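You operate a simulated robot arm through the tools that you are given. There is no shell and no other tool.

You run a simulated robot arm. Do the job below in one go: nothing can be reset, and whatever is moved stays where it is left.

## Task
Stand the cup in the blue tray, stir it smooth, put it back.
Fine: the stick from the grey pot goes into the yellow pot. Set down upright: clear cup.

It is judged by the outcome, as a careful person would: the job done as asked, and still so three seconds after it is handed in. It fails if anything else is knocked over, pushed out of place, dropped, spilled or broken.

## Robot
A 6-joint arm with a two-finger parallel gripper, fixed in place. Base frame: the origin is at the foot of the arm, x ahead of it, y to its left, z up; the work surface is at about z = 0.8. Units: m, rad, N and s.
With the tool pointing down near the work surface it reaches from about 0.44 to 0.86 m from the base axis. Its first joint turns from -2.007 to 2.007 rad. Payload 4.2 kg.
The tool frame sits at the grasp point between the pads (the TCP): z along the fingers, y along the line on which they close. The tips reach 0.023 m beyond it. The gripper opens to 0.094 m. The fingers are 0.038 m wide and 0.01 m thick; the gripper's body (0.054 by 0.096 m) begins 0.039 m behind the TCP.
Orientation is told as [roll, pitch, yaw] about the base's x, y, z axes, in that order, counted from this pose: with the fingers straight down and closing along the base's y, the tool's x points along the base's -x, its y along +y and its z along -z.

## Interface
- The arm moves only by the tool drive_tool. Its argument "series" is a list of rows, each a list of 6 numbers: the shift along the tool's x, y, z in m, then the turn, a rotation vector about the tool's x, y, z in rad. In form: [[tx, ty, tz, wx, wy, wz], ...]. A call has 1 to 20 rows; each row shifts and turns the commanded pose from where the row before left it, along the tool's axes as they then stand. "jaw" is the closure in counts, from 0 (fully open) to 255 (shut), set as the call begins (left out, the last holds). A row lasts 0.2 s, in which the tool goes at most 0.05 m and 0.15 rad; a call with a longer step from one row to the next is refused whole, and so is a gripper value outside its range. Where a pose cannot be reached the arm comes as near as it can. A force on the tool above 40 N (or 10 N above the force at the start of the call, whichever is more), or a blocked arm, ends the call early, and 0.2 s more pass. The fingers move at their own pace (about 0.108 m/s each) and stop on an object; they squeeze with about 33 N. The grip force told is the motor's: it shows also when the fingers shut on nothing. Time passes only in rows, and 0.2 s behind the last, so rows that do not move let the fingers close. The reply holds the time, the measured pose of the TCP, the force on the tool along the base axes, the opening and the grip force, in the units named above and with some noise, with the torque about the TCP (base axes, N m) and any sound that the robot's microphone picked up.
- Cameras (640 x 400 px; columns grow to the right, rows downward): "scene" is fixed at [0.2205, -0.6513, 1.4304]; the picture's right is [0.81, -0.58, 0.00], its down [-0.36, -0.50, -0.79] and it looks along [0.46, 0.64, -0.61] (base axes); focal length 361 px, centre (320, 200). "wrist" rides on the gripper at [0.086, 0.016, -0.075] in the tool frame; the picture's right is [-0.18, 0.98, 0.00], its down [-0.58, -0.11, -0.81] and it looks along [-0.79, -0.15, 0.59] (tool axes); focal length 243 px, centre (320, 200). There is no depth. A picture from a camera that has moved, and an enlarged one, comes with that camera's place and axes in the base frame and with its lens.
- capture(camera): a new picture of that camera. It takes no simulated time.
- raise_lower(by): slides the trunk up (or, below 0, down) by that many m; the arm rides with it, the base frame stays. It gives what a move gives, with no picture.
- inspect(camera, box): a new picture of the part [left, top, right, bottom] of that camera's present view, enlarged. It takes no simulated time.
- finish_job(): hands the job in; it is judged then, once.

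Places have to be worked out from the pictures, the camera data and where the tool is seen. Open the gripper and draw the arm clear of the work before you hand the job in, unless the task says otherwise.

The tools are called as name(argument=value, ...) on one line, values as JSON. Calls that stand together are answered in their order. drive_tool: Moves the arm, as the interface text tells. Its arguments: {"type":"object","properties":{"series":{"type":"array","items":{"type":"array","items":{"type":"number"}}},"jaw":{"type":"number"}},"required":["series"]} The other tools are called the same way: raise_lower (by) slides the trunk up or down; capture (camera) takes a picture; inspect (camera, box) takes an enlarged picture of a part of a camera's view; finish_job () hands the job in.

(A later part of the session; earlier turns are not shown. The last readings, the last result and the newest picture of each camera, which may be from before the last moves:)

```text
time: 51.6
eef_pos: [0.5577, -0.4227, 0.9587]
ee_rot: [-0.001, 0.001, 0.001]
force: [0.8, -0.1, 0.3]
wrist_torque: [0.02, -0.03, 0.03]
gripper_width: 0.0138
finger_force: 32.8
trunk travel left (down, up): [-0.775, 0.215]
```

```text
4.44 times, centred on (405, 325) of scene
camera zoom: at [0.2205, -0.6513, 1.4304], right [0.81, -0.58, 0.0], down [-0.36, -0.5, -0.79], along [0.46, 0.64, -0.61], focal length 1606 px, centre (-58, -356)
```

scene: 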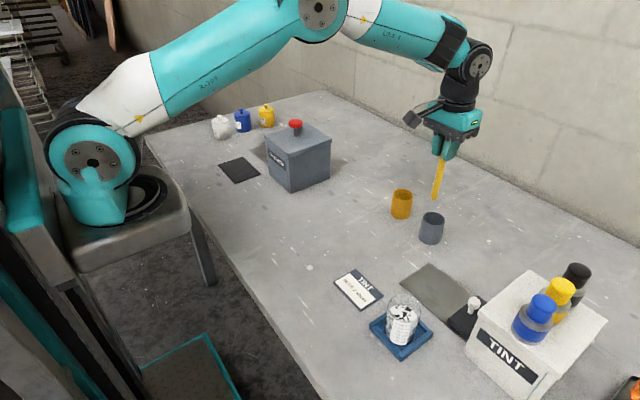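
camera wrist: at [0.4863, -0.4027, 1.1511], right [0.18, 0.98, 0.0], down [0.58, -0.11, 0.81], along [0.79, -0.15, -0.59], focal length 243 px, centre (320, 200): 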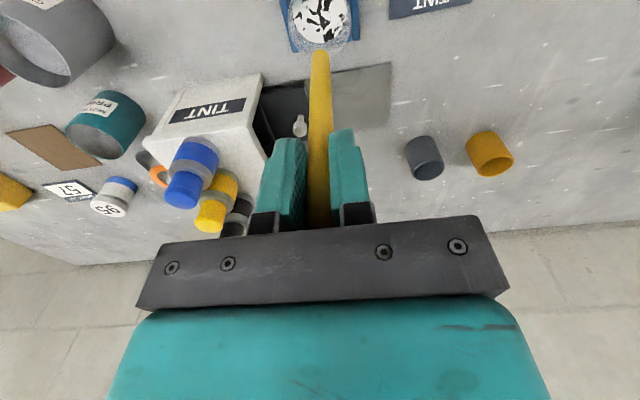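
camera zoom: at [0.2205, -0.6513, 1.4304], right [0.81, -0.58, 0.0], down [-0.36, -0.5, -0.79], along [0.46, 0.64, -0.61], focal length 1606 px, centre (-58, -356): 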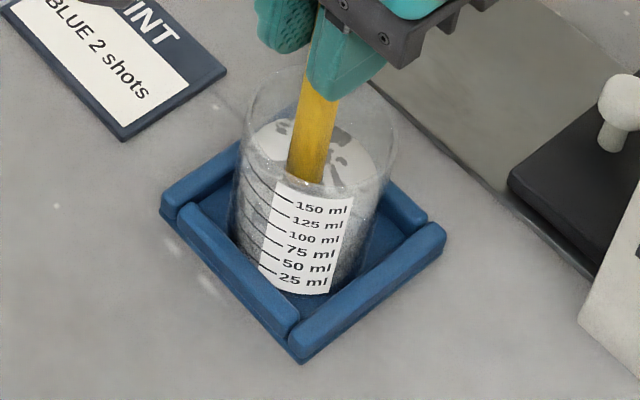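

The mixing works: the streaks are fading and the cup hasn't moved. I'll do two more full turns at this depth.

drive_tool(series=[[-0.0019, 0.0059, 0, 0, 0, 0], [-0.005, 0.0036, 0, 0, 0, 0], [-0.0062, 0, 0, 0, 0, 0], [-0.005, -0.0036, 0, 0, 0, 0], [-0.0019, -0.0059, 0, 0, 0, 0], [0.0019, -0.0059, 0, 0, 0, 0], [0.005, -0.0036, 0, 0, 0, 0], [0.0062, 0, 0, 0, 0, 0], [0.005, 0.0036, 0, 0, 0, 0], [0.0019, 0.0059, 0, 0, 0, 0], [-0.0019, 0.0059, 0, 0, 0, 0], [-0.005, 0.0036, 0, 0, 0, 0], [-0.0062, 0, 0, 0, 0, 0], [-0.005, -0.0036, 0, 0, 0, 0], [-0.0019, -0.0059, 0, 0, 0, 0], [0.0019, -0.0059, 0, 0, 0, 0], [0.005, -0.0036, 0, 0, 0, 0], [0.0062, 0, 0, 0, 0, 0], [0.005, 0.0036, 0, 0, 0, 0], [0.0019, 0.0059, 0, 0, 0, 0]])

inspect(camera="wrist", box=[250, 20, 390, 140])

inspect(camera="scene", box=[370, 280, 440, 370])

```text
time: 55.8
eef_pos: [0.5596, -0.4212, 0.958]
ee_rot: [0.001, -0.001, 0.0]
force: [0.0, 0.5, 0.8]
wrist_torque: [0.01, -0.01, -0.06]
gripper_width: 0.0139
finger_force: 33.0
trunk travel left (down, up): [-0.775, 0.215]
```

```text
3.33 times, centred on (320, 80) of wrist
camera zoom: at [0.4719, -0.4056, 1.0324], right [0.18, 0.98, 0.0], down [0.58, -0.11, 0.81], along [0.79, -0.15, -0.59], focal length 809 px, centre (320, 600)
```

zoom: 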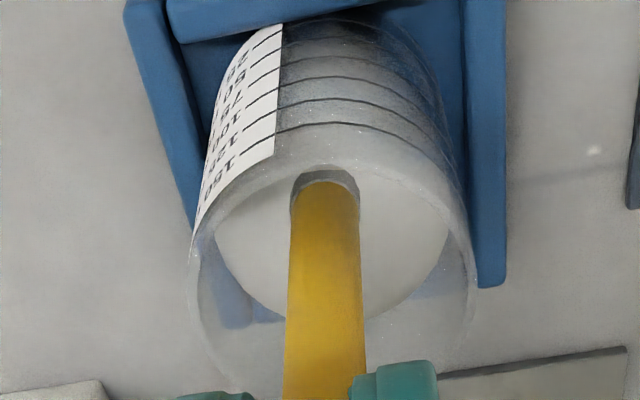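

```text
4.44 times, centred on (405, 325) of scene
camera zoom: at [0.2205, -0.6513, 1.4304], right [0.81, -0.58, 0.0], down [-0.36, -0.5, -0.79], along [0.46, 0.64, -0.61], focal length 1606 px, centre (-58, -356)
```

zoom: 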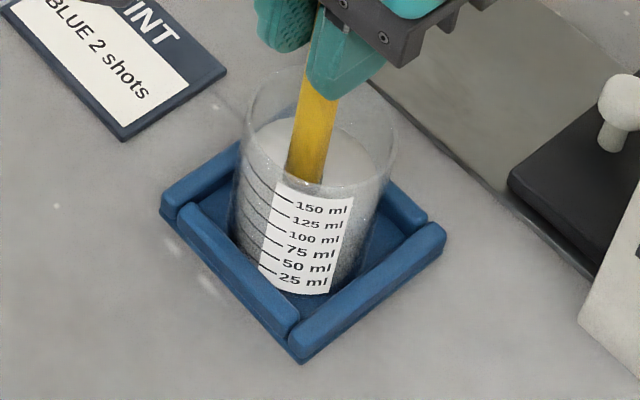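

The paint now looks uniform grey. I'll do one more turn for certainty, then return the stick to the cup's centre.

drive_tool(series=[[-0.0019, 0.0059, 0, 0, 0, 0], [-0.005, 0.0036, 0, 0, 0, 0], [-0.0062, 0, 0, 0, 0, 0], [-0.005, -0.0036, 0, 0, 0, 0], [-0.0019, -0.0059, 0, 0, 0, 0], [0.0019, -0.0059, 0, 0, 0, 0], [0.005, -0.0036, 0, 0, 0, 0], [0.0062, 0, 0, 0, 0, 0], [0.005, 0.0036, 0, 0, 0, 0], [0.0019, 0.0059, 0, 0, 0, 0], [-0.005, 0, 0, 0, 0, 0], [-0.005, 0, 0, 0, 0, 0], [0, 0, 0, 0, 0, 0]])

inspect(camera="wrist", box=[250, 20, 390, 140])

inspect(camera="scene", box=[370, 280, 440, 370])

```text
time: 58.6
eef_pos: [0.5685, -0.4213, 0.9564]
ee_rot: [0.0, -0.001, -0.001]
force: [-0.7, 0.1, 0.2]
wrist_torque: [0.0, 0.03, 0.0]
gripper_width: 0.0139
finger_force: 32.7
trunk travel left (down, up): [-0.775, 0.215]
```

```text
3.33 times, centred on (320, 80) of wrist
camera zoom: at [0.482, -0.4055, 1.0319], right [0.18, 0.98, 0.0], down [0.58, -0.11, 0.81], along [0.79, -0.15, -0.59], focal length 809 px, centre (320, 600)
```

zoom: 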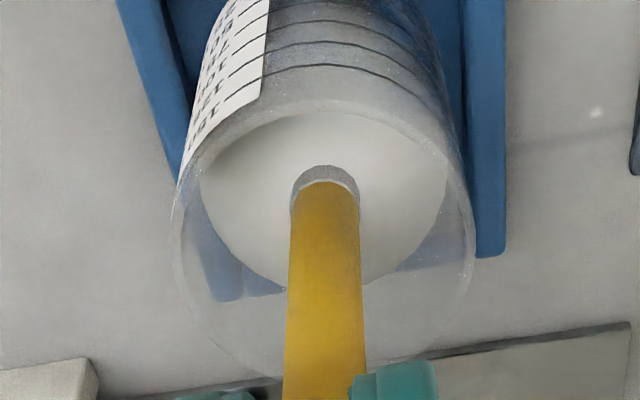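

```text
4.44 times, centred on (405, 325) of scene
camera zoom: at [0.2205, -0.6513, 1.4304], right [0.81, -0.58, 0.0], down [-0.36, -0.5, -0.79], along [0.46, 0.64, -0.61], focal length 1606 px, centre (-58, -356)
```

zoom: 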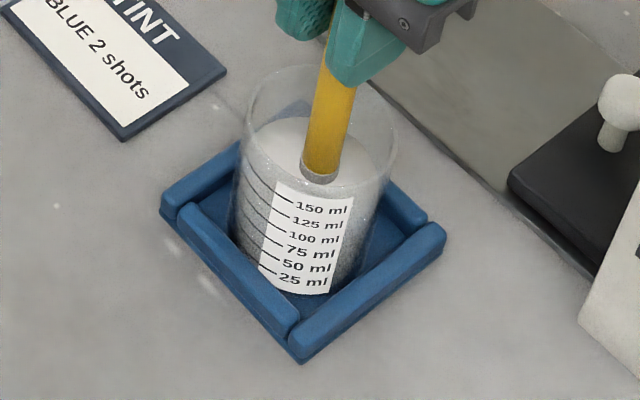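

The paint is smooth and the cup hasn't moved. I'll lift the stick slowly straight up out of the cup and pause over it so any drips fall back in.

drive_tool(series=[[0, 0, -0.006, 0, 0, 0], [0, 0, -0.01, 0, 0, 0], [0, 0, -0.01, 0, 0, 0], [0, 0, -0.01, 0, 0, 0], [0, 0, -0.01, 0, 0, 0], [0, 0, -0.01, 0, 0, 0], [0, 0, -0.01, 0, 0, 0], [0, 0, -0.008, 0, 0, 0], [0, 0, -0.004, 0, 0, 0], [0, 0, 0, 0, 0, 0], [0, 0, 0, 0, 0, 0], [0, 0, 0, 0, 0, 0], [0, 0, 0, 0, 0, 0], [0, 0, 0, 0, 0, 0]])

inspect(camera="wrist", box=[250, 0, 390, 120])

inspect(camera="scene", box=[370, 250, 450, 360])

```text
time: 61.6
eef_pos: [0.5693, -0.4207, 1.0352]
ee_rot: [0.0, 0.0, 0.0]
force: [-0.1, 0.3, 0.4]
wrist_torque: [-0.02, -0.01, 0.0]
gripper_width: 0.0137
finger_force: 33.5
trunk travel left (down, up): [-0.775, 0.215]
```

```text
3.33 times, centred on (320, 60) of wrist
camera zoom: at [0.4822, -0.4054, 1.1097], right [0.18, 0.98, 0.0], down [0.58, -0.11, 0.81], along [0.79, -0.15, -0.59], focal length 809 px, centre (320, 667)
```

zoom: 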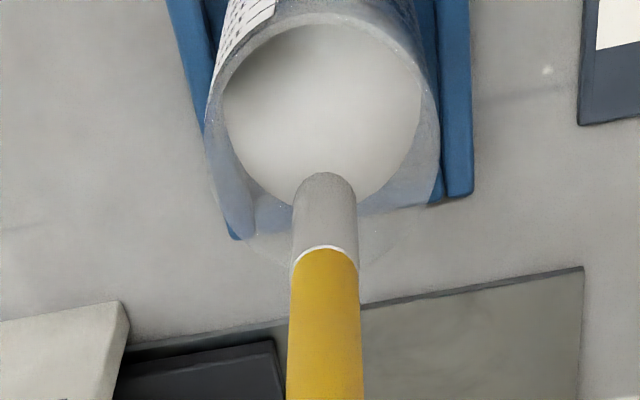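

```text
3.64 times, centred on (410, 305) of scene
camera zoom: at [0.2205, -0.6513, 1.4304], right [0.81, -0.58, 0.0], down [-0.36, -0.5, -0.79], along [0.46, 0.64, -0.61], focal length 1314 px, centre (-7, -182)
```

zoom: 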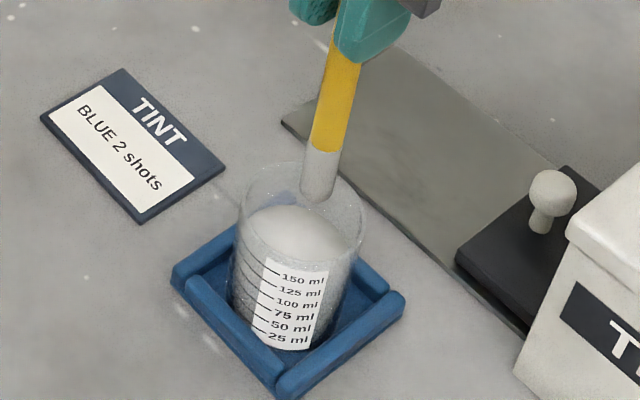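

The stick has a grey wet end and I see no drop hanging. I'll raise it a bit more and wait about 3 s above the cup to let it drip off.

drive_tool(series=[[0, 0, -0.008, 0, 0, 0], [0, 0, -0.012, 0, 0, 0], [0, 0, -0.008, 0, 0, 0], [0, 0, 0, 0, 0, 0], [0, 0, 0, 0, 0, 0], [0, 0, 0, 0, 0, 0], [0, 0, 0, 0, 0, 0], [0, 0, 0, 0, 0, 0], [0, 0, 0, 0, 0, 0], [0, 0, 0, 0, 0, 0], [0, 0, 0, 0, 0, 0], [0, 0, 0, 0, 0, 0], [0, 0, 0, 0, 0, 0], [0, 0, 0, 0, 0, 0], [0, 0, 0, 0, 0, 0], [0, 0, 0, 0, 0, 0]])

inspect(camera="scene", box=[370, 230, 450, 360])

capture(camera="wrist")

```text
time: 65.0
eef_pos: [0.5694, -0.4212, 1.0618]
ee_rot: [0.001, -0.001, 0.001]
force: [1.4, 0.5, -0.1]
wrist_torque: [-0.05, 0.0, 0.02]
gripper_width: 0.0138
finger_force: 33.0
trunk travel left (down, up): [-0.775, 0.215]
```

```text
3.08 times, centred on (410, 295) of scene
camera zoom: at [0.2205, -0.6513, 1.4304], right [0.81, -0.58, 0.0], down [-0.36, -0.5, -0.79], along [0.46, 0.64, -0.61], focal length 1112 px, centre (43, -92)
```

zoom: 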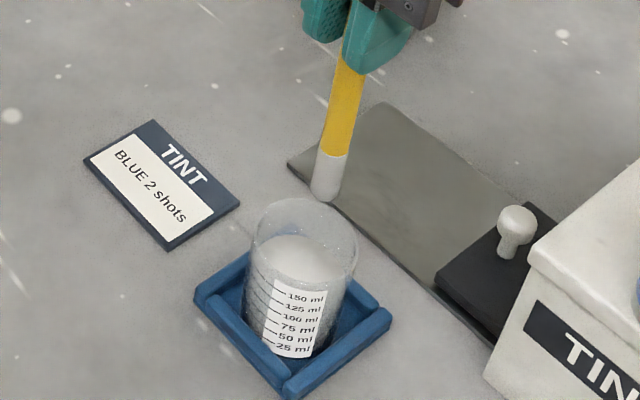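

```text
taken
camera wrist: at [0.4823, -0.4056, 1.1379], right [0.18, 0.98, 0.0], down [0.58, -0.11, 0.81], along [0.79, -0.15, -0.59], focal length 243 px, centre (320, 200)
```

wrist: 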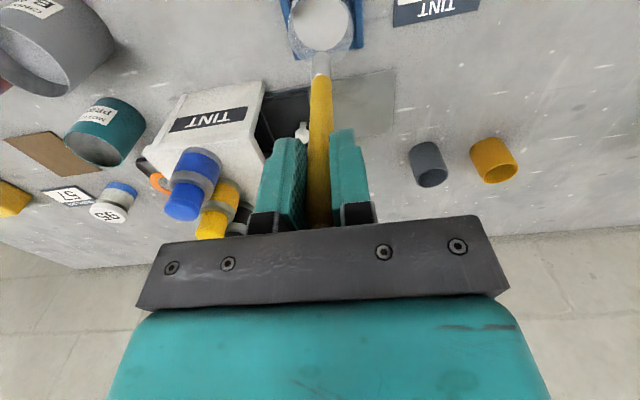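

No drips fell. I'll carry the stick to above the yellow pot, near (0.834, -0.164), at the same height.

drive_tool(series=[[-0.01076, 0.01045, 0, 0, 0, 0], [-0.0215, 0.0209, 0, 0, 0, 0], [-0.0215, 0.0209, 0, 0, 0, 0], [-0.0215, 0.0209, 0, 0, 0, 0], [-0.0215, 0.0209, 0, 0, 0, 0], [-0.0215, 0.0209, 0, 0, 0, 0], [-0.0215, 0.0209, 0, 0, 0, 0], [-0.0215, 0.0209, 0, 0, 0, 0], [-0.0215, 0.0209, 0, 0, 0, 0], [-0.0215, 0.0209, 0, 0, 0, 0], [-0.0215, 0.0209, 0, 0, 0, 0], [-0.0215, 0.0209, 0, 0, 0, 0], [-0.01076, 0.01045, 0, 0, 0, 0], [-0.0065, 0.0063, 0, 0, 0, 0], [0, 0, 0, 0, 0, 0]])

capture(camera="wrist")

inspect(camera="wrist", box=[260, 0, 380, 90])

inspect(camera="scene", box=[370, 110, 460, 250])

```text
time: 68.2
eef_pos: [0.8332, -0.1654, 1.062]
ee_rot: [-0.001, -0.001, -0.001]
force: [-0.2, -0.1, -0.5]
wrist_torque: [0.01, -0.01, 0.03]
gripper_width: 0.0141
finger_force: 33.2
trunk travel left (down, up): [-0.775, 0.215]
```

```text
taken
camera wrist: at [0.745, -0.1488, 1.1377], right [0.18, 0.98, 0.0], down [0.58, -0.11, 0.81], along [0.79, -0.15, -0.59], focal length 243 px, centre (320, 200)
```

wrist: 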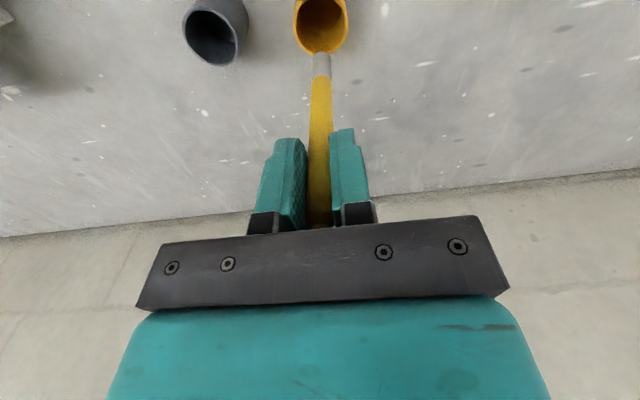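

```text
4.44 times, centred on (320, 45) of wrist
camera zoom: at [0.745, -0.1488, 1.1377], right [0.18, 0.98, 0.0], down [0.58, -0.11, 0.81], along [0.79, -0.15, -0.59], focal length 1078 px, centre (320, 889)
```

zoom: 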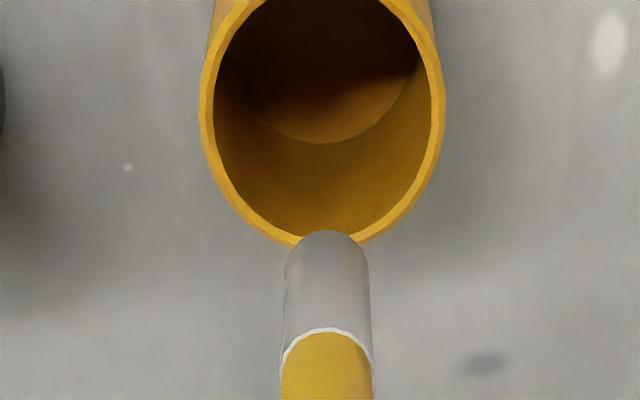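

```text
2.86 times, centred on (415, 180) of scene
camera zoom: at [0.2205, -0.6513, 1.4304], right [0.81, -0.58, 0.0], down [-0.36, -0.5, -0.79], along [0.46, 0.64, -0.61], focal length 1032 px, centre (49, 257)
```

zoom: 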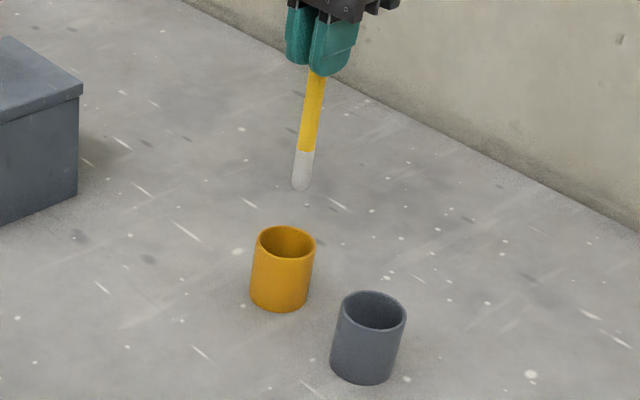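

The pot's axis is near (0.834, -0.165) and the stick is at (0.8325, -0.165). I'll shift 1.5 mm and lower the tip to just above the rim to verify.

drive_tool(series=[[-0.0015, 0, 0.01, 0, 0, 0], [0, 0, 0.016, 0, 0, 0], [0, 0, 0.014, 0, 0, 0], [0, 0, 0.008, 0, 0, 0], [0, 0, 0, 0, 0, 0]])

inspect(camera="wrist", box=[260, 0, 380, 90])

inspect(camera="scene", box=[370, 150, 440, 240])

```text
time: 69.4
eef_pos: [0.8358, -0.1646, 1.0139]
ee_rot: [0.0, 0.0, -0.001]
force: [-0.7, -0.8, 0.5]
wrist_torque: [-0.01, 0.0, 0.01]
gripper_width: 0.0138
finger_force: 33.0
trunk travel left (down, up): [-0.775, 0.215]
```

```text
4.44 times, centred on (320, 45) of wrist
camera zoom: at [0.7479, -0.1482, 1.089], right [0.18, 0.98, 0.0], down [0.58, -0.11, 0.81], along [0.79, -0.15, -0.59], focal length 1078 px, centre (320, 889)
```

zoom: 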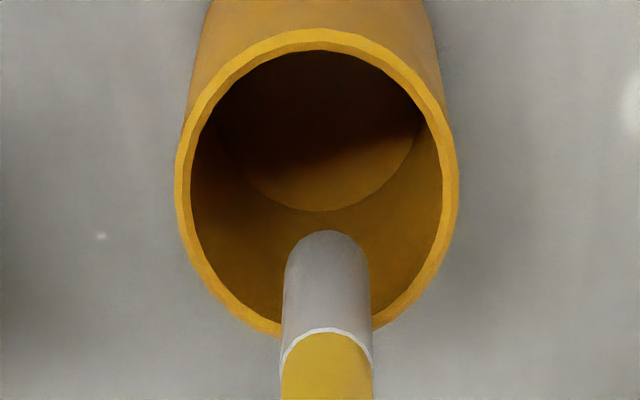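

```text
4.44 times, centred on (405, 195) of scene
camera zoom: at [0.2205, -0.6513, 1.4304], right [0.81, -0.58, 0.0], down [-0.36, -0.5, -0.79], along [0.46, 0.64, -0.61], focal length 1606 px, centre (-58, 222)
```

zoom: 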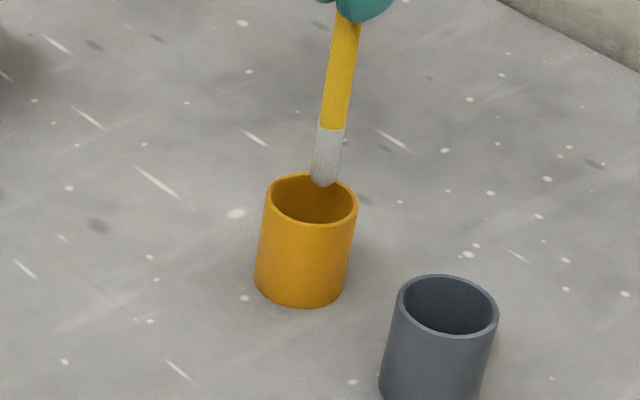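

The tip is above the opening with about 16 mm of play. I'll lower another 2 cm so the tip is at rim level and compare both views.

drive_tool(series=[[0, 0, 0.006, 0, 0, 0], [0, 0, 0.008, 0, 0, 0], [0, 0, 0.006, 0, 0, 0], [0, 0, 0, 0, 0, 0]])

inspect(camera="wrist", box=[260, 0, 380, 90])

inspect(camera="scene", box=[370, 160, 440, 240])

```text
time: 70.4
eef_pos: [0.8351, -0.1666, 0.9951]
ee_rot: [0.0, 0.0, 0.0]
force: [0.0, 0.1, -0.6]
wrist_torque: [-0.02, 0.01, 0.03]
gripper_width: 0.0137
finger_force: 33.1
trunk travel left (down, up): [-0.775, 0.215]
```

```text
4.44 times, centred on (320, 45) of wrist
camera zoom: at [0.7479, -0.1495, 1.0701], right [0.18, 0.98, 0.0], down [0.58, -0.11, 0.81], along [0.79, -0.15, -0.59], focal length 1078 px, centre (320, 889)
```

zoom: 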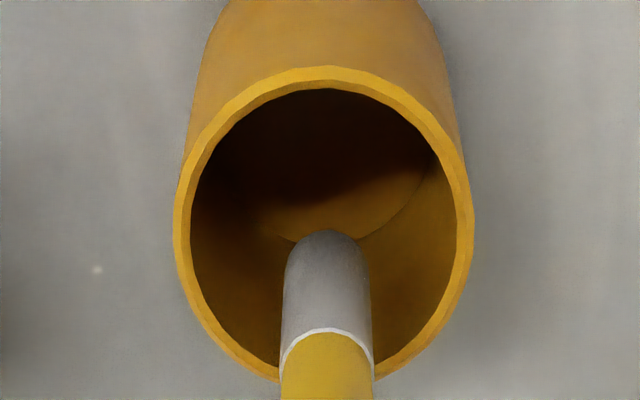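

```text
5.00 times, centred on (405, 200) of scene
camera zoom: at [0.2205, -0.6513, 1.4304], right [0.81, -0.58, 0.0], down [-0.36, -0.5, -0.79], along [0.46, 0.64, -0.61], focal length 1807 px, centre (-105, 200)
```

zoom: 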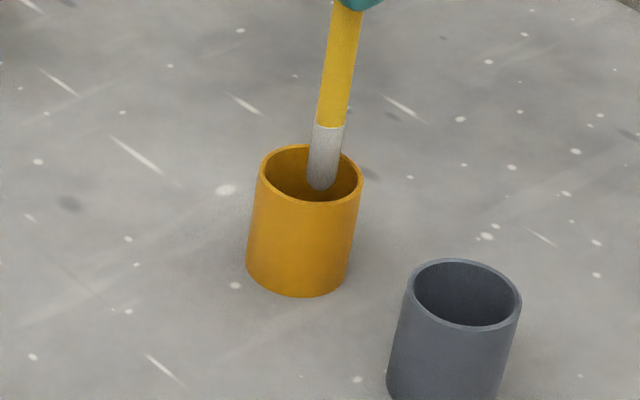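

The tip is inside the rim and within about 3 mm of centre by both views. I'll nudge slightly and lower to near the pot floor, where I expect contact around TCP z of 0.939.

drive_tool(series=[[0.001, 0.0015, 0.006, 0, 0, 0], [0, 0, 0.01, 0, 0, 0], [0, 0, 0.012, 0, 0, 0], [0, 0, 0.01, 0, 0, 0], [0, 0, 0.006, 0, 0, 0], [0, 0, 0.004, 0, 0, 0], [0, 0, 0, 0, 0, 0]])

inspect(camera="wrist", box=[250, 0, 390, 120])

inspect(camera="scene", box=[370, 160, 440, 240])

```text
time: 72.0
eef_pos: [0.8338, -0.1622, 0.9483]
ee_rot: [-0.001, -0.002, 0.0]
force: [-3.1, 0.4, 10.7]
wrist_torque: [0.14, 0.22, 0.0]
gripper_width: 0.0138
finger_force: 33.1
trunk travel left (down, up): [-0.775, 0.215]
```

```text
3.33 times, centred on (320, 60) of wrist
camera zoom: at [0.7474, -0.1464, 1.0227], right [0.18, 0.98, 0.0], down [0.58, -0.11, 0.81], along [0.79, -0.15, -0.59], focal length 809 px, centre (320, 667)
```

zoom: 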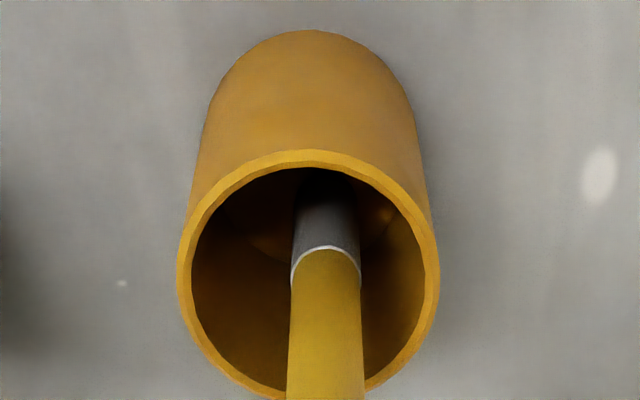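

```text
5.00 times, centred on (405, 200) of scene
camera zoom: at [0.2205, -0.6513, 1.4304], right [0.81, -0.58, 0.0], down [-0.36, -0.5, -0.79], along [0.46, 0.64, -0.61], focal length 1807 px, centre (-105, 200)
```

zoom: 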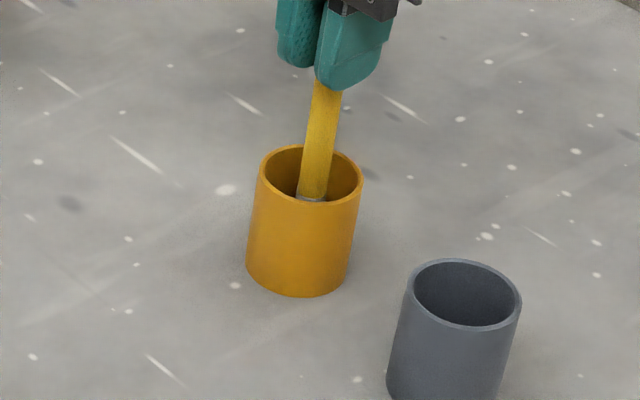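

The tip is on the pot floor, with 10.7 N of contact. I'll relieve the press by about 1 mm before releasing.

drive_tool(series=[[0, 0, -0.0012, 0, 0, 0], [0, 0, 0, 0, 0, 0]])

```text
time: 72.6
eef_pos: [0.8346, -0.1629, 0.9484]
ee_rot: [0.0, 0.001, 0.0]
force: [0.4, 1.1, 6.0]
wrist_torque: [0.16, -0.07, 0.02]
gripper_width: 0.014
finger_force: 32.9
trunk travel left (down, up): [-0.775, 0.215]
```

There is still a light 6 N press, so I'll relieve a bit more and then open the jaws partly so the stick settles gently.

drive_tool(series=[[0, 0, -0.0008, 0, 0, 0], [0, 0, 0, 0, 0, 0]])

drive_tool(series=[[0, 0, 0, 0, 0, 0], [0, 0, 0, 0, 0, 0], [0, 0, 0, 0, 0, 0]], jaw=200)

inspect(camera="scene", box=[370, 150, 440, 240])

capture(camera="wrist")

```text
time: 73.2
eef_pos: [0.8349, -0.1639, 0.9473]
ee_rot: [0.001, 0.003, 0.0]
force: [0.4, -0.2, 1.2]
wrist_torque: [0.03, 0.0, 0.01]
gripper_width: 0.014
finger_force: 32.7
trunk travel left (down, up): [-0.775, 0.215]
```

```text
time: 74.0
eef_pos: [0.8339, -0.1631, 0.9485]
ee_rot: [0.0, 0.0, 0.0]
force: [0.6, -0.2, -0.2]
wrist_torque: [-0.02, 0.02, 0.03]
gripper_width: 0.02
finger_force: 0.0
trunk travel left (down, up): [-0.775, 0.215]
```

```text
4.44 times, centred on (405, 195) of scene
camera zoom: at [0.2205, -0.6513, 1.4304], right [0.81, -0.58, 0.0], down [-0.36, -0.5, -0.79], along [0.46, 0.64, -0.61], focal length 1606 px, centre (-58, 222)
```

zoom: 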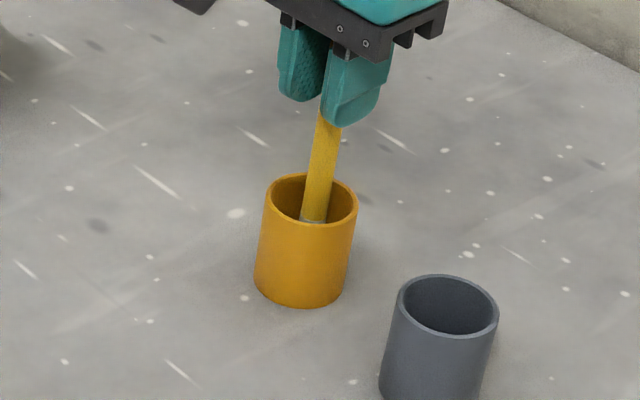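

```text
taken
camera wrist: at [0.7473, -0.147, 1.0235], right [0.18, 0.98, 0.0], down [0.58, -0.11, 0.81], along [0.79, -0.15, -0.59], focal length 243 px, centre (320, 200)
```

wrist: 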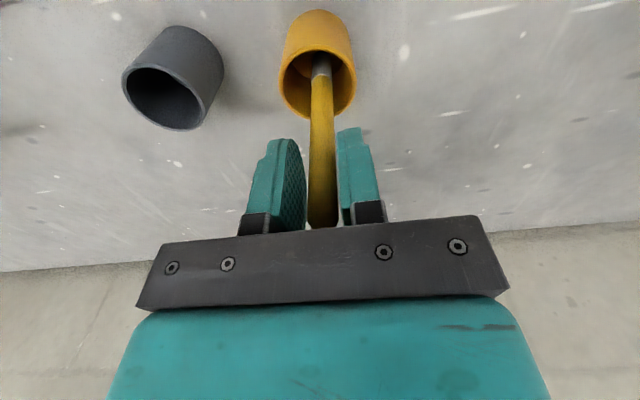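

The stick is free and still standing in the yellow pot. I'll open the rest of the way.

drive_tool(series=[[0, 0, 0, 0, 0, 0], [0, 0, 0, 0, 0, 0], [0, 0, 0, 0, 0, 0]], jaw=100)

capture(camera="wrist")

inspect(camera="scene", box=[370, 150, 440, 240])

```text
time: 74.8
eef_pos: [0.8335, -0.1633, 0.9486]
ee_rot: [0.0, 0.0, 0.001]
force: [-0.1, -0.2, 0.6]
wrist_torque: [0.0, 0.05, 0.01]
gripper_width: 0.0573
finger_force: 0.1
trunk travel left (down, up): [-0.775, 0.215]
```

```text
taken
camera wrist: at [0.7473, -0.1469, 1.0235], right [0.18, 0.98, 0.0], down [0.58, -0.11, 0.81], along [0.79, -0.15, -0.59], focal length 243 px, centre (320, 200)
```

wrist: 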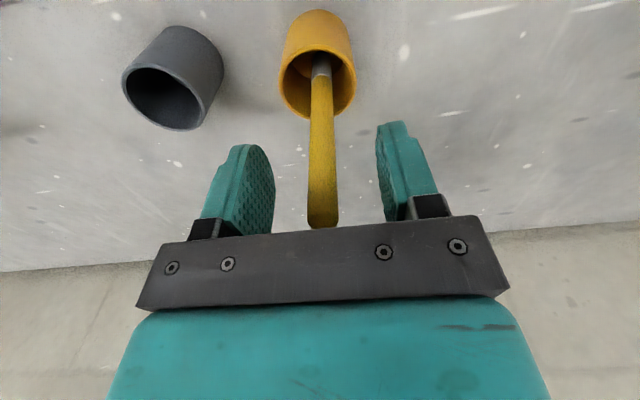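

```text
4.44 times, centred on (405, 195) of scene
camera zoom: at [0.2205, -0.6513, 1.4304], right [0.81, -0.58, 0.0], down [-0.36, -0.5, -0.79], along [0.46, 0.64, -0.61], focal length 1606 px, centre (-58, 222)
```

zoom: 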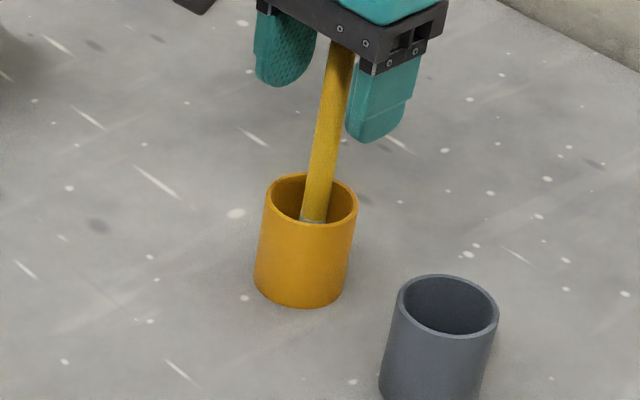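

The stick stands on its own in the yellow pot. I'll open fully and retreat straight up slowly.

drive_tool(series=[[0, 0, 0, 0, 0, 0], [0, 0, 0, 0, 0, 0], [0, 0, -0.01, 0, 0, 0], [0, 0, -0.015, 0, 0, 0], [0, 0, -0.02, 0, 0, 0], [0, 0, -0.03, 0, 0, 0], [0, 0, -0.03, 0, 0, 0], [0, 0, -0.02, 0, 0, 0], [0, 0, 0, 0, 0, 0]], jaw=0)

capture(camera="wrist")

capture(camera="scene")

```text
time: 76.8
eef_pos: [0.8341, -0.1655, 1.0743]
ee_rot: [0.002, 0.0, -0.001]
force: [0.3, 0.8, -0.5]
wrist_torque: [0.0, 0.0, -0.03]
gripper_width: 0.0942
finger_force: 0.0
trunk travel left (down, up): [-0.775, 0.215]
```

```text
taken
camera wrist: at [0.7467, -0.149, 1.1502], right [0.18, 0.98, 0.0], down [0.58, -0.11, 0.81], along [0.79, -0.15, -0.59], focal length 243 px, centre (320, 200)
```

wrist: 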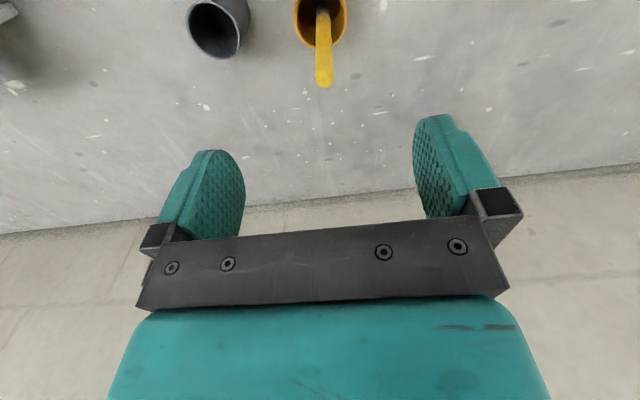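

```text
taken
```

scene: 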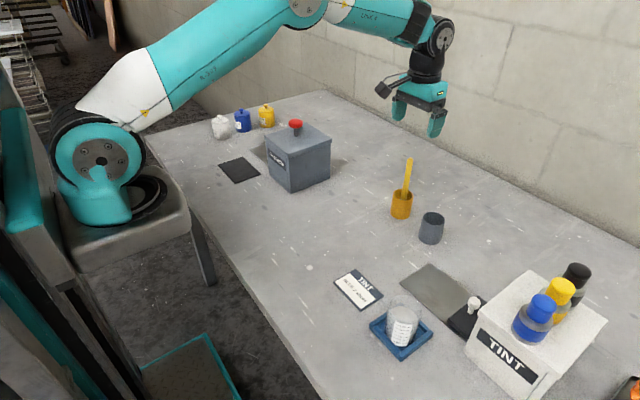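

The stick stands in the yellow pot and everything else is in place. I'll return to above the cup in the tray, near (0.5695, -0.4225).

drive_tool(series=[[0.01076, -0.01045, 0, 0, 0, 0], [0.0215, -0.0209, 0, 0, 0, 0], [0.0215, -0.0209, 0, 0, 0, 0], [0.0215, -0.0209, 0, 0, 0, 0], [0.0215, -0.0209, 0, 0, 0, 0], [0.0215, -0.0209, 0, 0, 0, 0], [0.0215, -0.0209, 0, 0, 0, 0], [0.0215, -0.0209, 0, 0, 0, 0], [0.0215, -0.0209, 0, 0, 0, 0], [0.0215, -0.0209, 0, 0, 0, 0], [0.0215, -0.0209, 0, 0, 0, 0], [0.0215, -0.0209, 0, 0, 0, 0], [0.01076, -0.01045, 0, 0, 0, 0], [0.0065, -0.0063, 0, 0, 0, 0], [0, 0, 0.02, 0, 0, 0], [0, 0, 0.03, 0, 0, 0], [0, 0, 0.03, 0, 0, 0], [0, 0, 0, 0, 0, 0]], jaw=0)

capture(camera="wrist")

inspect(camera="scene", box=[360, 260, 450, 370])

```text
time: 80.6
eef_pos: [0.5702, -0.4201, 0.9938]
ee_rot: [0.0, -0.002, -0.001]
force: [-0.4, -0.2, 0.3]
wrist_torque: [0.03, 0.03, 0.0]
gripper_width: 0.0937
finger_force: 0.0
trunk travel left (down, up): [-0.775, 0.215]
```

```text
taken
camera wrist: at [0.4831, -0.4037, 1.0685], right [0.18, 0.98, 0.0], down [0.58, -0.11, 0.81], along [0.79, -0.15, -0.59], focal length 243 px, centre (320, 200)
```

wrist: 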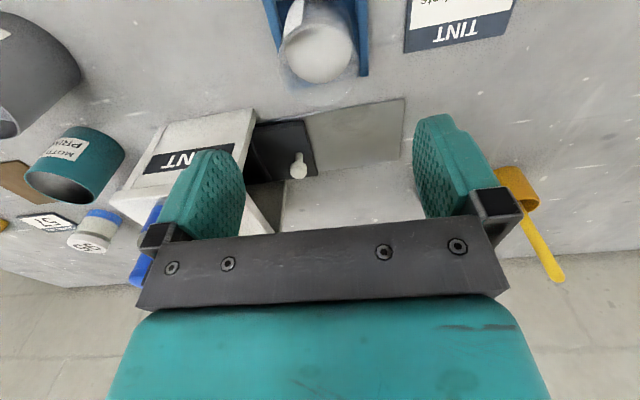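

```text
3.64 times, centred on (405, 315) of scene
camera zoom: at [0.2205, -0.6513, 1.4304], right [0.81, -0.58, 0.0], down [-0.36, -0.5, -0.79], along [0.46, 0.64, -0.61], focal length 1314 px, centre (11, -218)
```

zoom: 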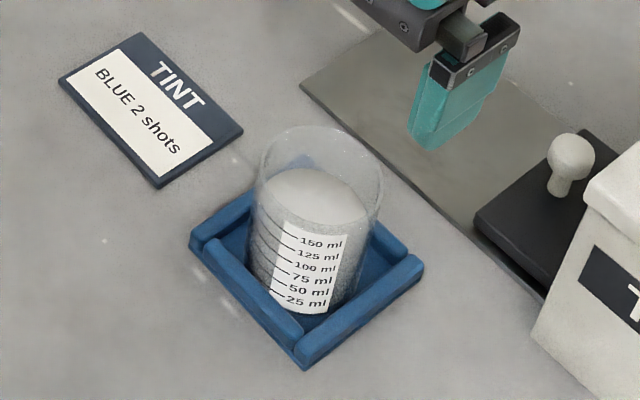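

The paint looks smooth. I'll enlarge the wrist view to align the jaws on the cup.

inspect(camera="wrist", box=[250, 0, 390, 110])

```text
3.64 times, centred on (320, 55) of wrist
camera zoom: at [0.4831, -0.4037, 1.0685], right [0.18, 0.98, 0.0], down [0.58, -0.11, 0.81], along [0.79, -0.15, -0.59], focal length 882 px, centre (320, 727)
```

zoom: 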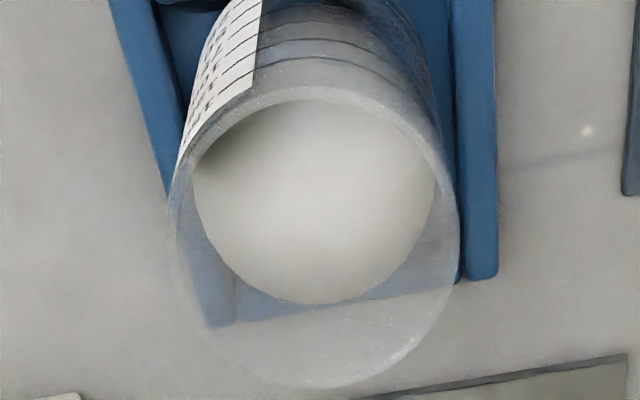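

The cup axis is about 1 mm to the -y side of the jaw centre. I'll correct that and descend to just around the rim.

drive_tool(series=[[-0.0005, -0.0012, 0.02, 0, 0, 0], [0, 0, 0.025, 0, 0, 0], [0, 0, 0.02, 0, 0, 0], [0, 0, 0.012, 0, 0, 0], [0, 0, 0.008, 0, 0, 0], [0, 0, 0, 0, 0, 0]], jaw=0)

capture(camera="wrist")

inspect(camera="scene", box=[360, 260, 450, 370])

```text
time: 82.0
eef_pos: [0.5707, -0.4232, 0.9076]
ee_rot: [0.0, -0.001, 0.001]
force: [0.2, 0.8, -0.6]
wrist_torque: [0.02, 0.01, -0.02]
gripper_width: 0.0938
finger_force: 0.1
trunk travel left (down, up): [-0.775, 0.215]
```

```text
taken
camera wrist: at [0.4836, -0.407, 0.9836], right [0.18, 0.98, 0.0], down [0.58, -0.11, 0.81], along [0.79, -0.15, -0.59], focal length 243 px, centre (320, 200)
```

wrist: 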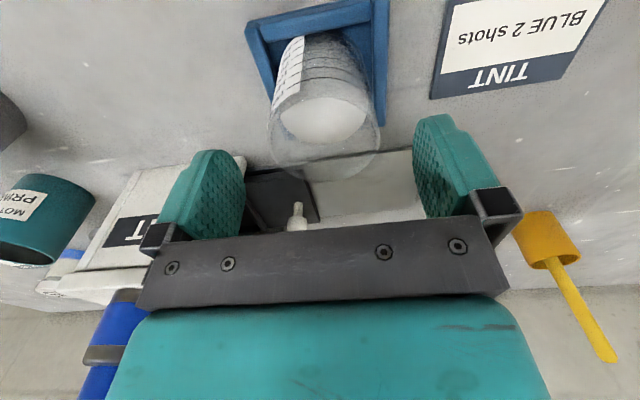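

```text
3.64 times, centred on (405, 315) of scene
camera zoom: at [0.2205, -0.6513, 1.4304], right [0.81, -0.58, 0.0], down [-0.36, -0.5, -0.79], along [0.46, 0.64, -0.61], focal length 1314 px, centre (11, -218)
```

zoom: 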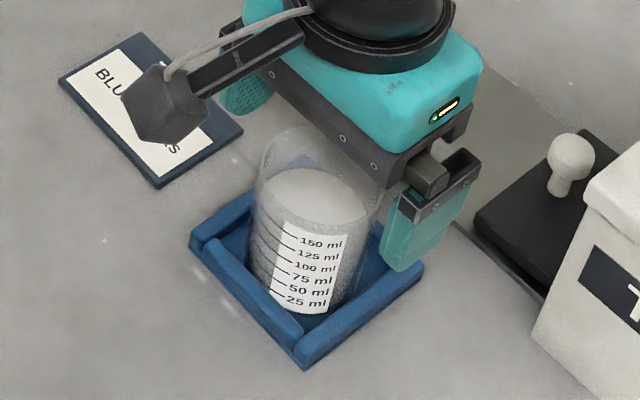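

The arm settled about 1.5 mm to the -y side, so I'll correct that while descending to grip depth at TCP z of about 0.855.

drive_tool(series=[[0, 0.0015, 0.01, 0, 0, 0], [0, 0, 0.014, 0, 0, 0], [0, 0, 0.014, 0, 0, 0], [0, 0, 0.01, 0, 0, 0], [0, 0, 0.005, 0, 0, 0], [0, 0, 0, 0, 0, 0]], jaw=0)

capture(camera="wrist")

```text
time: 83.4
eef_pos: [0.5695, -0.4202, 0.856]
ee_rot: [-0.002, 0.0, -0.001]
force: [-0.4, -0.5, 0.0]
wrist_torque: [-0.02, -0.02, 0.01]
gripper_width: 0.0939
finger_force: 0.0
trunk travel left (down, up): [-0.775, 0.215]
```

```text
taken
camera wrist: at [0.4819, -0.4032, 0.9309], right [0.18, 0.98, 0.0], down [0.58, -0.11, 0.81], along [0.79, -0.15, -0.59], focal length 243 px, centre (320, 200)
```

wrist: 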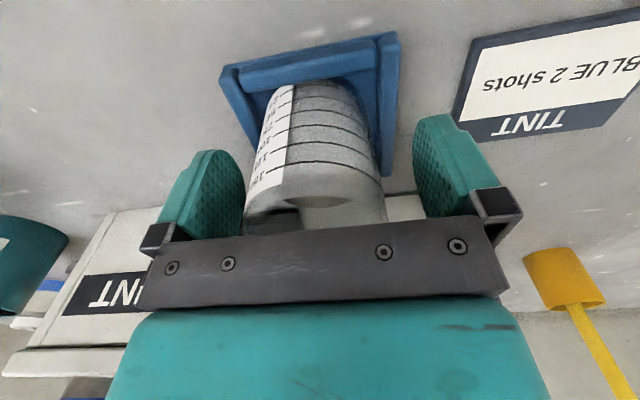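

The cup is about 2 mm to the -y side of the jaws' centre. I'll correct this, and 1.5 mm in x, before closing.

drive_tool(series=[[-0.0015, -0.002, 0.001, 0, 0, 0], [0, 0, 0, 0, 0, 0]], jaw=0)

capture(camera="wrist")

```text
time: 84.0
eef_pos: [0.5721, -0.4208, 0.8543]
ee_rot: [0.0, -0.001, 0.001]
force: [1.1, 0.9, -0.3]
wrist_torque: [-0.04, -0.01, 0.0]
gripper_width: 0.0939
finger_force: 0.0
trunk travel left (down, up): [-0.775, 0.215]
```

```text
taken
camera wrist: at [0.4847, -0.4049, 0.93], right [0.18, 0.98, 0.0], down [0.58, -0.11, 0.81], along [0.79, -0.15, -0.59], focal length 243 px, centre (320, 200)
```

wrist: 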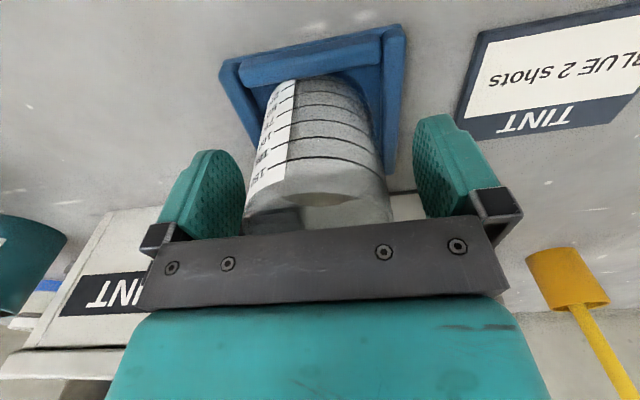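

The jaws are now well centred. I'll close on the cup.

drive_tool(series=[[0, 0, 0, 0, 0, 0], [0, 0, 0, 0, 0, 0], [0, 0, 0, 0, 0, 0], [0, 0, 0, 0, 0, 0], [0, 0, 0, 0, 0, 0]], jaw=255)

capture(camera="wrist")

inspect(camera="scene", box=[360, 260, 450, 370])

```text
time: 85.2
eef_pos: [0.5721, -0.4203, 0.8552]
ee_rot: [0.0, 0.0, 0.0]
force: [0.6, 0.3, -0.2]
wrist_torque: [0.0, -0.02, -0.05]
gripper_width: 0.0574
finger_force: 32.2
trunk travel left (down, up): [-0.775, 0.215]
```

```text
taken
camera wrist: at [0.4847, -0.4049, 0.93], right [0.18, 0.98, 0.0], down [0.58, -0.11, 0.81], along [0.79, -0.15, -0.59], focal length 243 px, centre (320, 200)
```

wrist: 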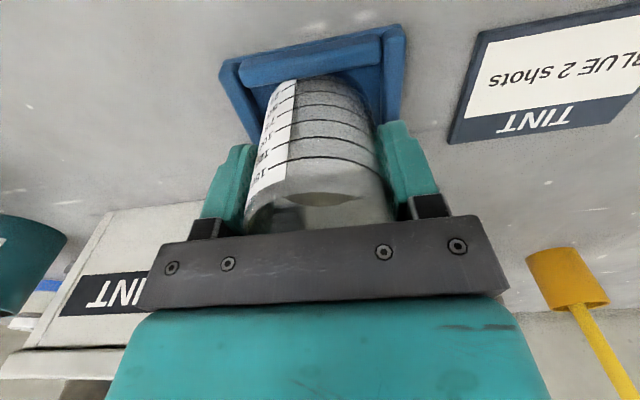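

```text
3.64 times, centred on (405, 315) of scene
camera zoom: at [0.2205, -0.6513, 1.4304], right [0.81, -0.58, 0.0], down [-0.36, -0.5, -0.79], along [0.46, 0.64, -0.61], focal length 1314 px, centre (11, -218)
```

zoom: 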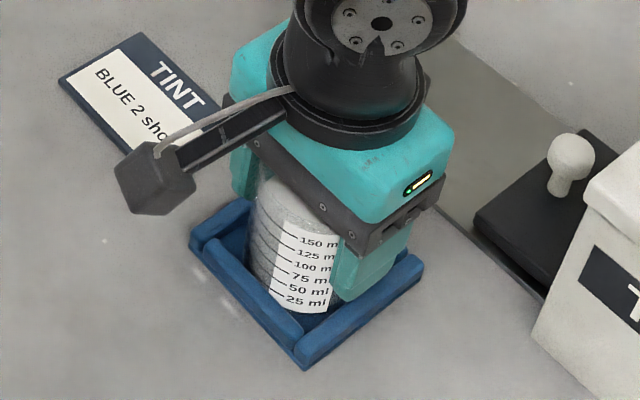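

The cup is gripped at 0.0574 m with 32 N. I'll lift 1.5 cm slowly and check for slip.

drive_tool(series=[[0, 0, -0.003, 0, 0, 0], [0, 0, -0.004, 0, 0, 0], [0, 0, -0.004, 0, 0, 0], [0, 0, -0.004, 0, 0, 0], [0, 0, 0, 0, 0, 0]])

capture(camera="wrist")

inspect(camera="scene", box=[360, 260, 450, 370])

```text
time: 86.4
eef_pos: [0.5704, -0.422, 0.87]
ee_rot: [0.0, 0.0, 0.0]
force: [-0.1, -0.2, -2.2]
wrist_torque: [0.0, -0.04, -0.03]
gripper_width: 0.0574
finger_force: 32.5
trunk travel left (down, up): [-0.775, 0.215]
```

```text
taken
camera wrist: at [0.4838, -0.4062, 0.945], right [0.18, 0.98, 0.0], down [0.58, -0.11, 0.81], along [0.79, -0.15, -0.59], focal length 243 px, centre (320, 200)
```

wrist: 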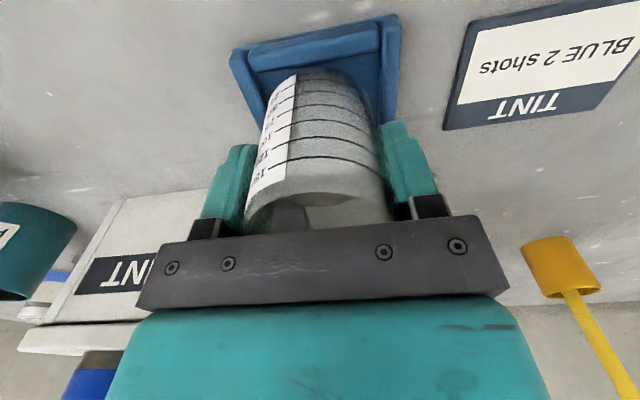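

```text
3.64 times, centred on (405, 315) of scene
camera zoom: at [0.2205, -0.6513, 1.4304], right [0.81, -0.58, 0.0], down [-0.36, -0.5, -0.79], along [0.46, 0.64, -0.61], focal length 1314 px, centre (11, -218)
```

zoom: 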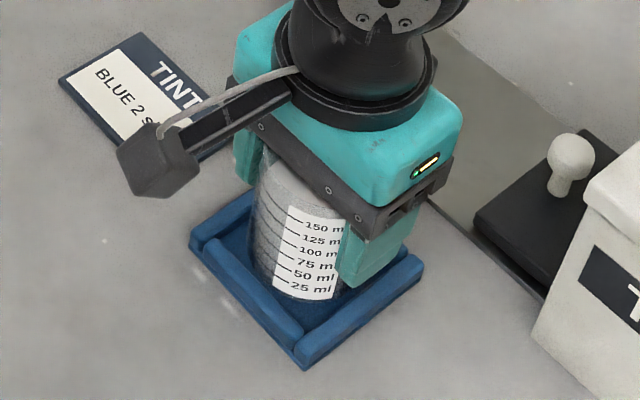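

There's no slip, and the cup is in the same place relative to the jaws. I'll lift a further 3.5 cm so it clears the tray walls, and verify.

drive_tool(series=[[0, 0, -0.004, 0, 0, 0], [0, 0, -0.008, 0, 0, 0], [0, 0, -0.01, 0, 0, 0], [0, 0, -0.008, 0, 0, 0], [0, 0, -0.005, 0, 0, 0], [0, 0, 0, 0, 0, 0]])

capture(camera="wrist")

inspect(camera="scene", box=[360, 260, 450, 370])

```text
time: 87.8
eef_pos: [0.5717, -0.4227, 0.9046]
ee_rot: [0.0, 0.0, 0.0]
force: [0.4, 0.5, -1.5]
wrist_torque: [0.01, 0.01, 0.0]
gripper_width: 0.0573
finger_force: 33.3
trunk travel left (down, up): [-0.775, 0.215]
```

```text
taken
camera wrist: at [0.4845, -0.4053, 0.9801], right [0.18, 0.98, 0.0], down [0.58, -0.11, 0.81], along [0.79, -0.15, -0.59], focal length 243 px, centre (320, 200)
```

wrist: 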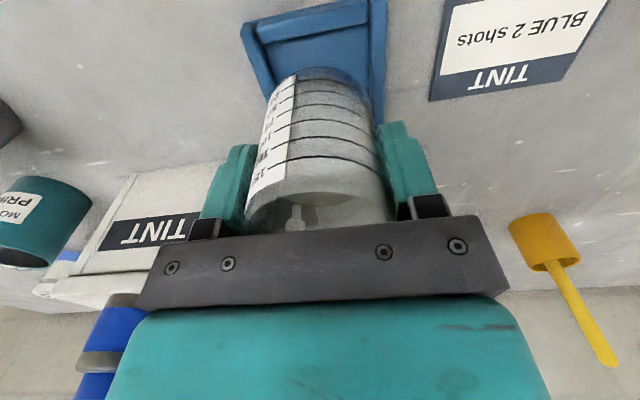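

```text
3.64 times, centred on (405, 315) of scene
camera zoom: at [0.2205, -0.6513, 1.4304], right [0.81, -0.58, 0.0], down [-0.36, -0.5, -0.79], along [0.46, 0.64, -0.61], focal length 1314 px, centre (11, -218)
```

zoom: 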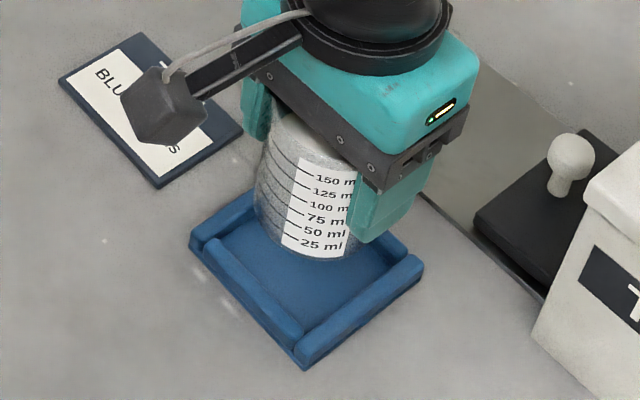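

The hold is stable. I'll move level toward the home spot at (0.657, -0.196), first half.

drive_tool(series=[[-0.0021, 0.0056, 0, 0, 0, 0], [-0.0043, 0.0112, 0, 0, 0, 0], [-0.0064, 0.0168, 0, 0, 0, 0], [-0.0064, 0.0168, 0, 0, 0, 0], [-0.0064, 0.0168, 0, 0, 0, 0], [-0.0064, 0.0168, 0, 0, 0, 0], [-0.0064, 0.0168, 0, 0, 0, 0], [-0.0043, 0.0112, 0, 0, 0, 0], [-0.0021, 0.0056, 0, 0, 0, 0], [0, 0, 0, 0, 0, 0]])

capture(camera="wrist")

```text
time: 90.0
eef_pos: [0.617, -0.3042, 0.9042]
ee_rot: [0.001, -0.001, -0.001]
force: [-0.3, -0.6, -1.7]
wrist_torque: [-0.01, -0.01, 0.0]
gripper_width: 0.0568
finger_force: 33.1
trunk travel left (down, up): [-0.775, 0.215]
```

```text
taken
camera wrist: at [0.5291, -0.2879, 0.9792], right [0.18, 0.98, 0.0], down [0.58, -0.11, 0.81], along [0.79, -0.15, -0.59], focal length 243 px, centre (320, 200)
```

wrist: 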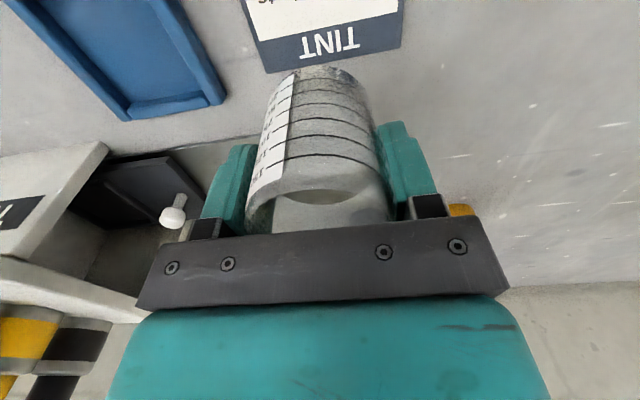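

The cup is steady in the jaws. I'll do the second half to above the home spot.

drive_tool(series=[[-0.0022, 0.0056, 0, 0, 0, 0], [-0.0043, 0.0112, 0, 0, 0, 0], [-0.0065, 0.0168, 0, 0, 0, 0], [-0.0065, 0.0168, 0, 0, 0, 0], [-0.0065, 0.0168, 0, 0, 0, 0], [-0.0065, 0.0168, 0, 0, 0, 0], [-0.005, 0.0131, 0, 0, 0, 0], [-0.0029, 0.0075, 0, 0, 0, 0], [-0.0013, 0.0035, 0, 0, 0, 0], [0, 0, 0, 0, 0, 0]])

capture(camera="wrist")

capture(camera="scene")

```text
time: 92.2
eef_pos: [0.6581, -0.1972, 0.9048]
ee_rot: [0.0, 0.0, -0.001]
force: [-0.2, 0.7, -1.5]
wrist_torque: [-0.03, 0.0, 0.02]
gripper_width: 0.055
finger_force: 33.6
trunk travel left (down, up): [-0.775, 0.215]
```

```text
taken
camera wrist: at [0.5714, -0.1805, 0.9798], right [0.18, 0.98, 0.0], down [0.58, -0.11, 0.81], along [0.79, -0.15, -0.59], focal length 243 px, centre (320, 200)
```

wrist: 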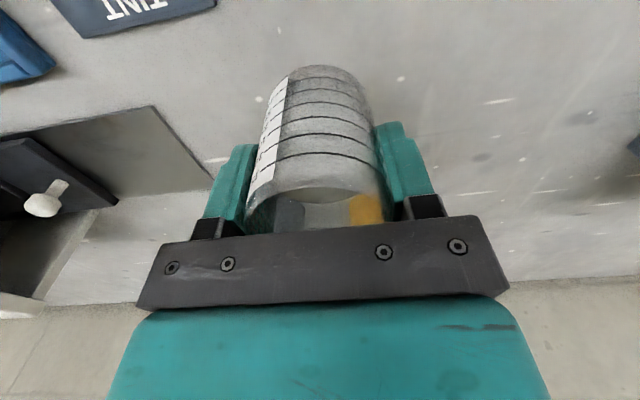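

```text
taken
```

scene: 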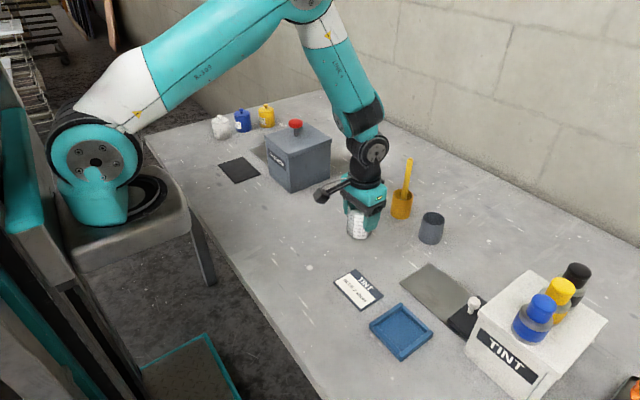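

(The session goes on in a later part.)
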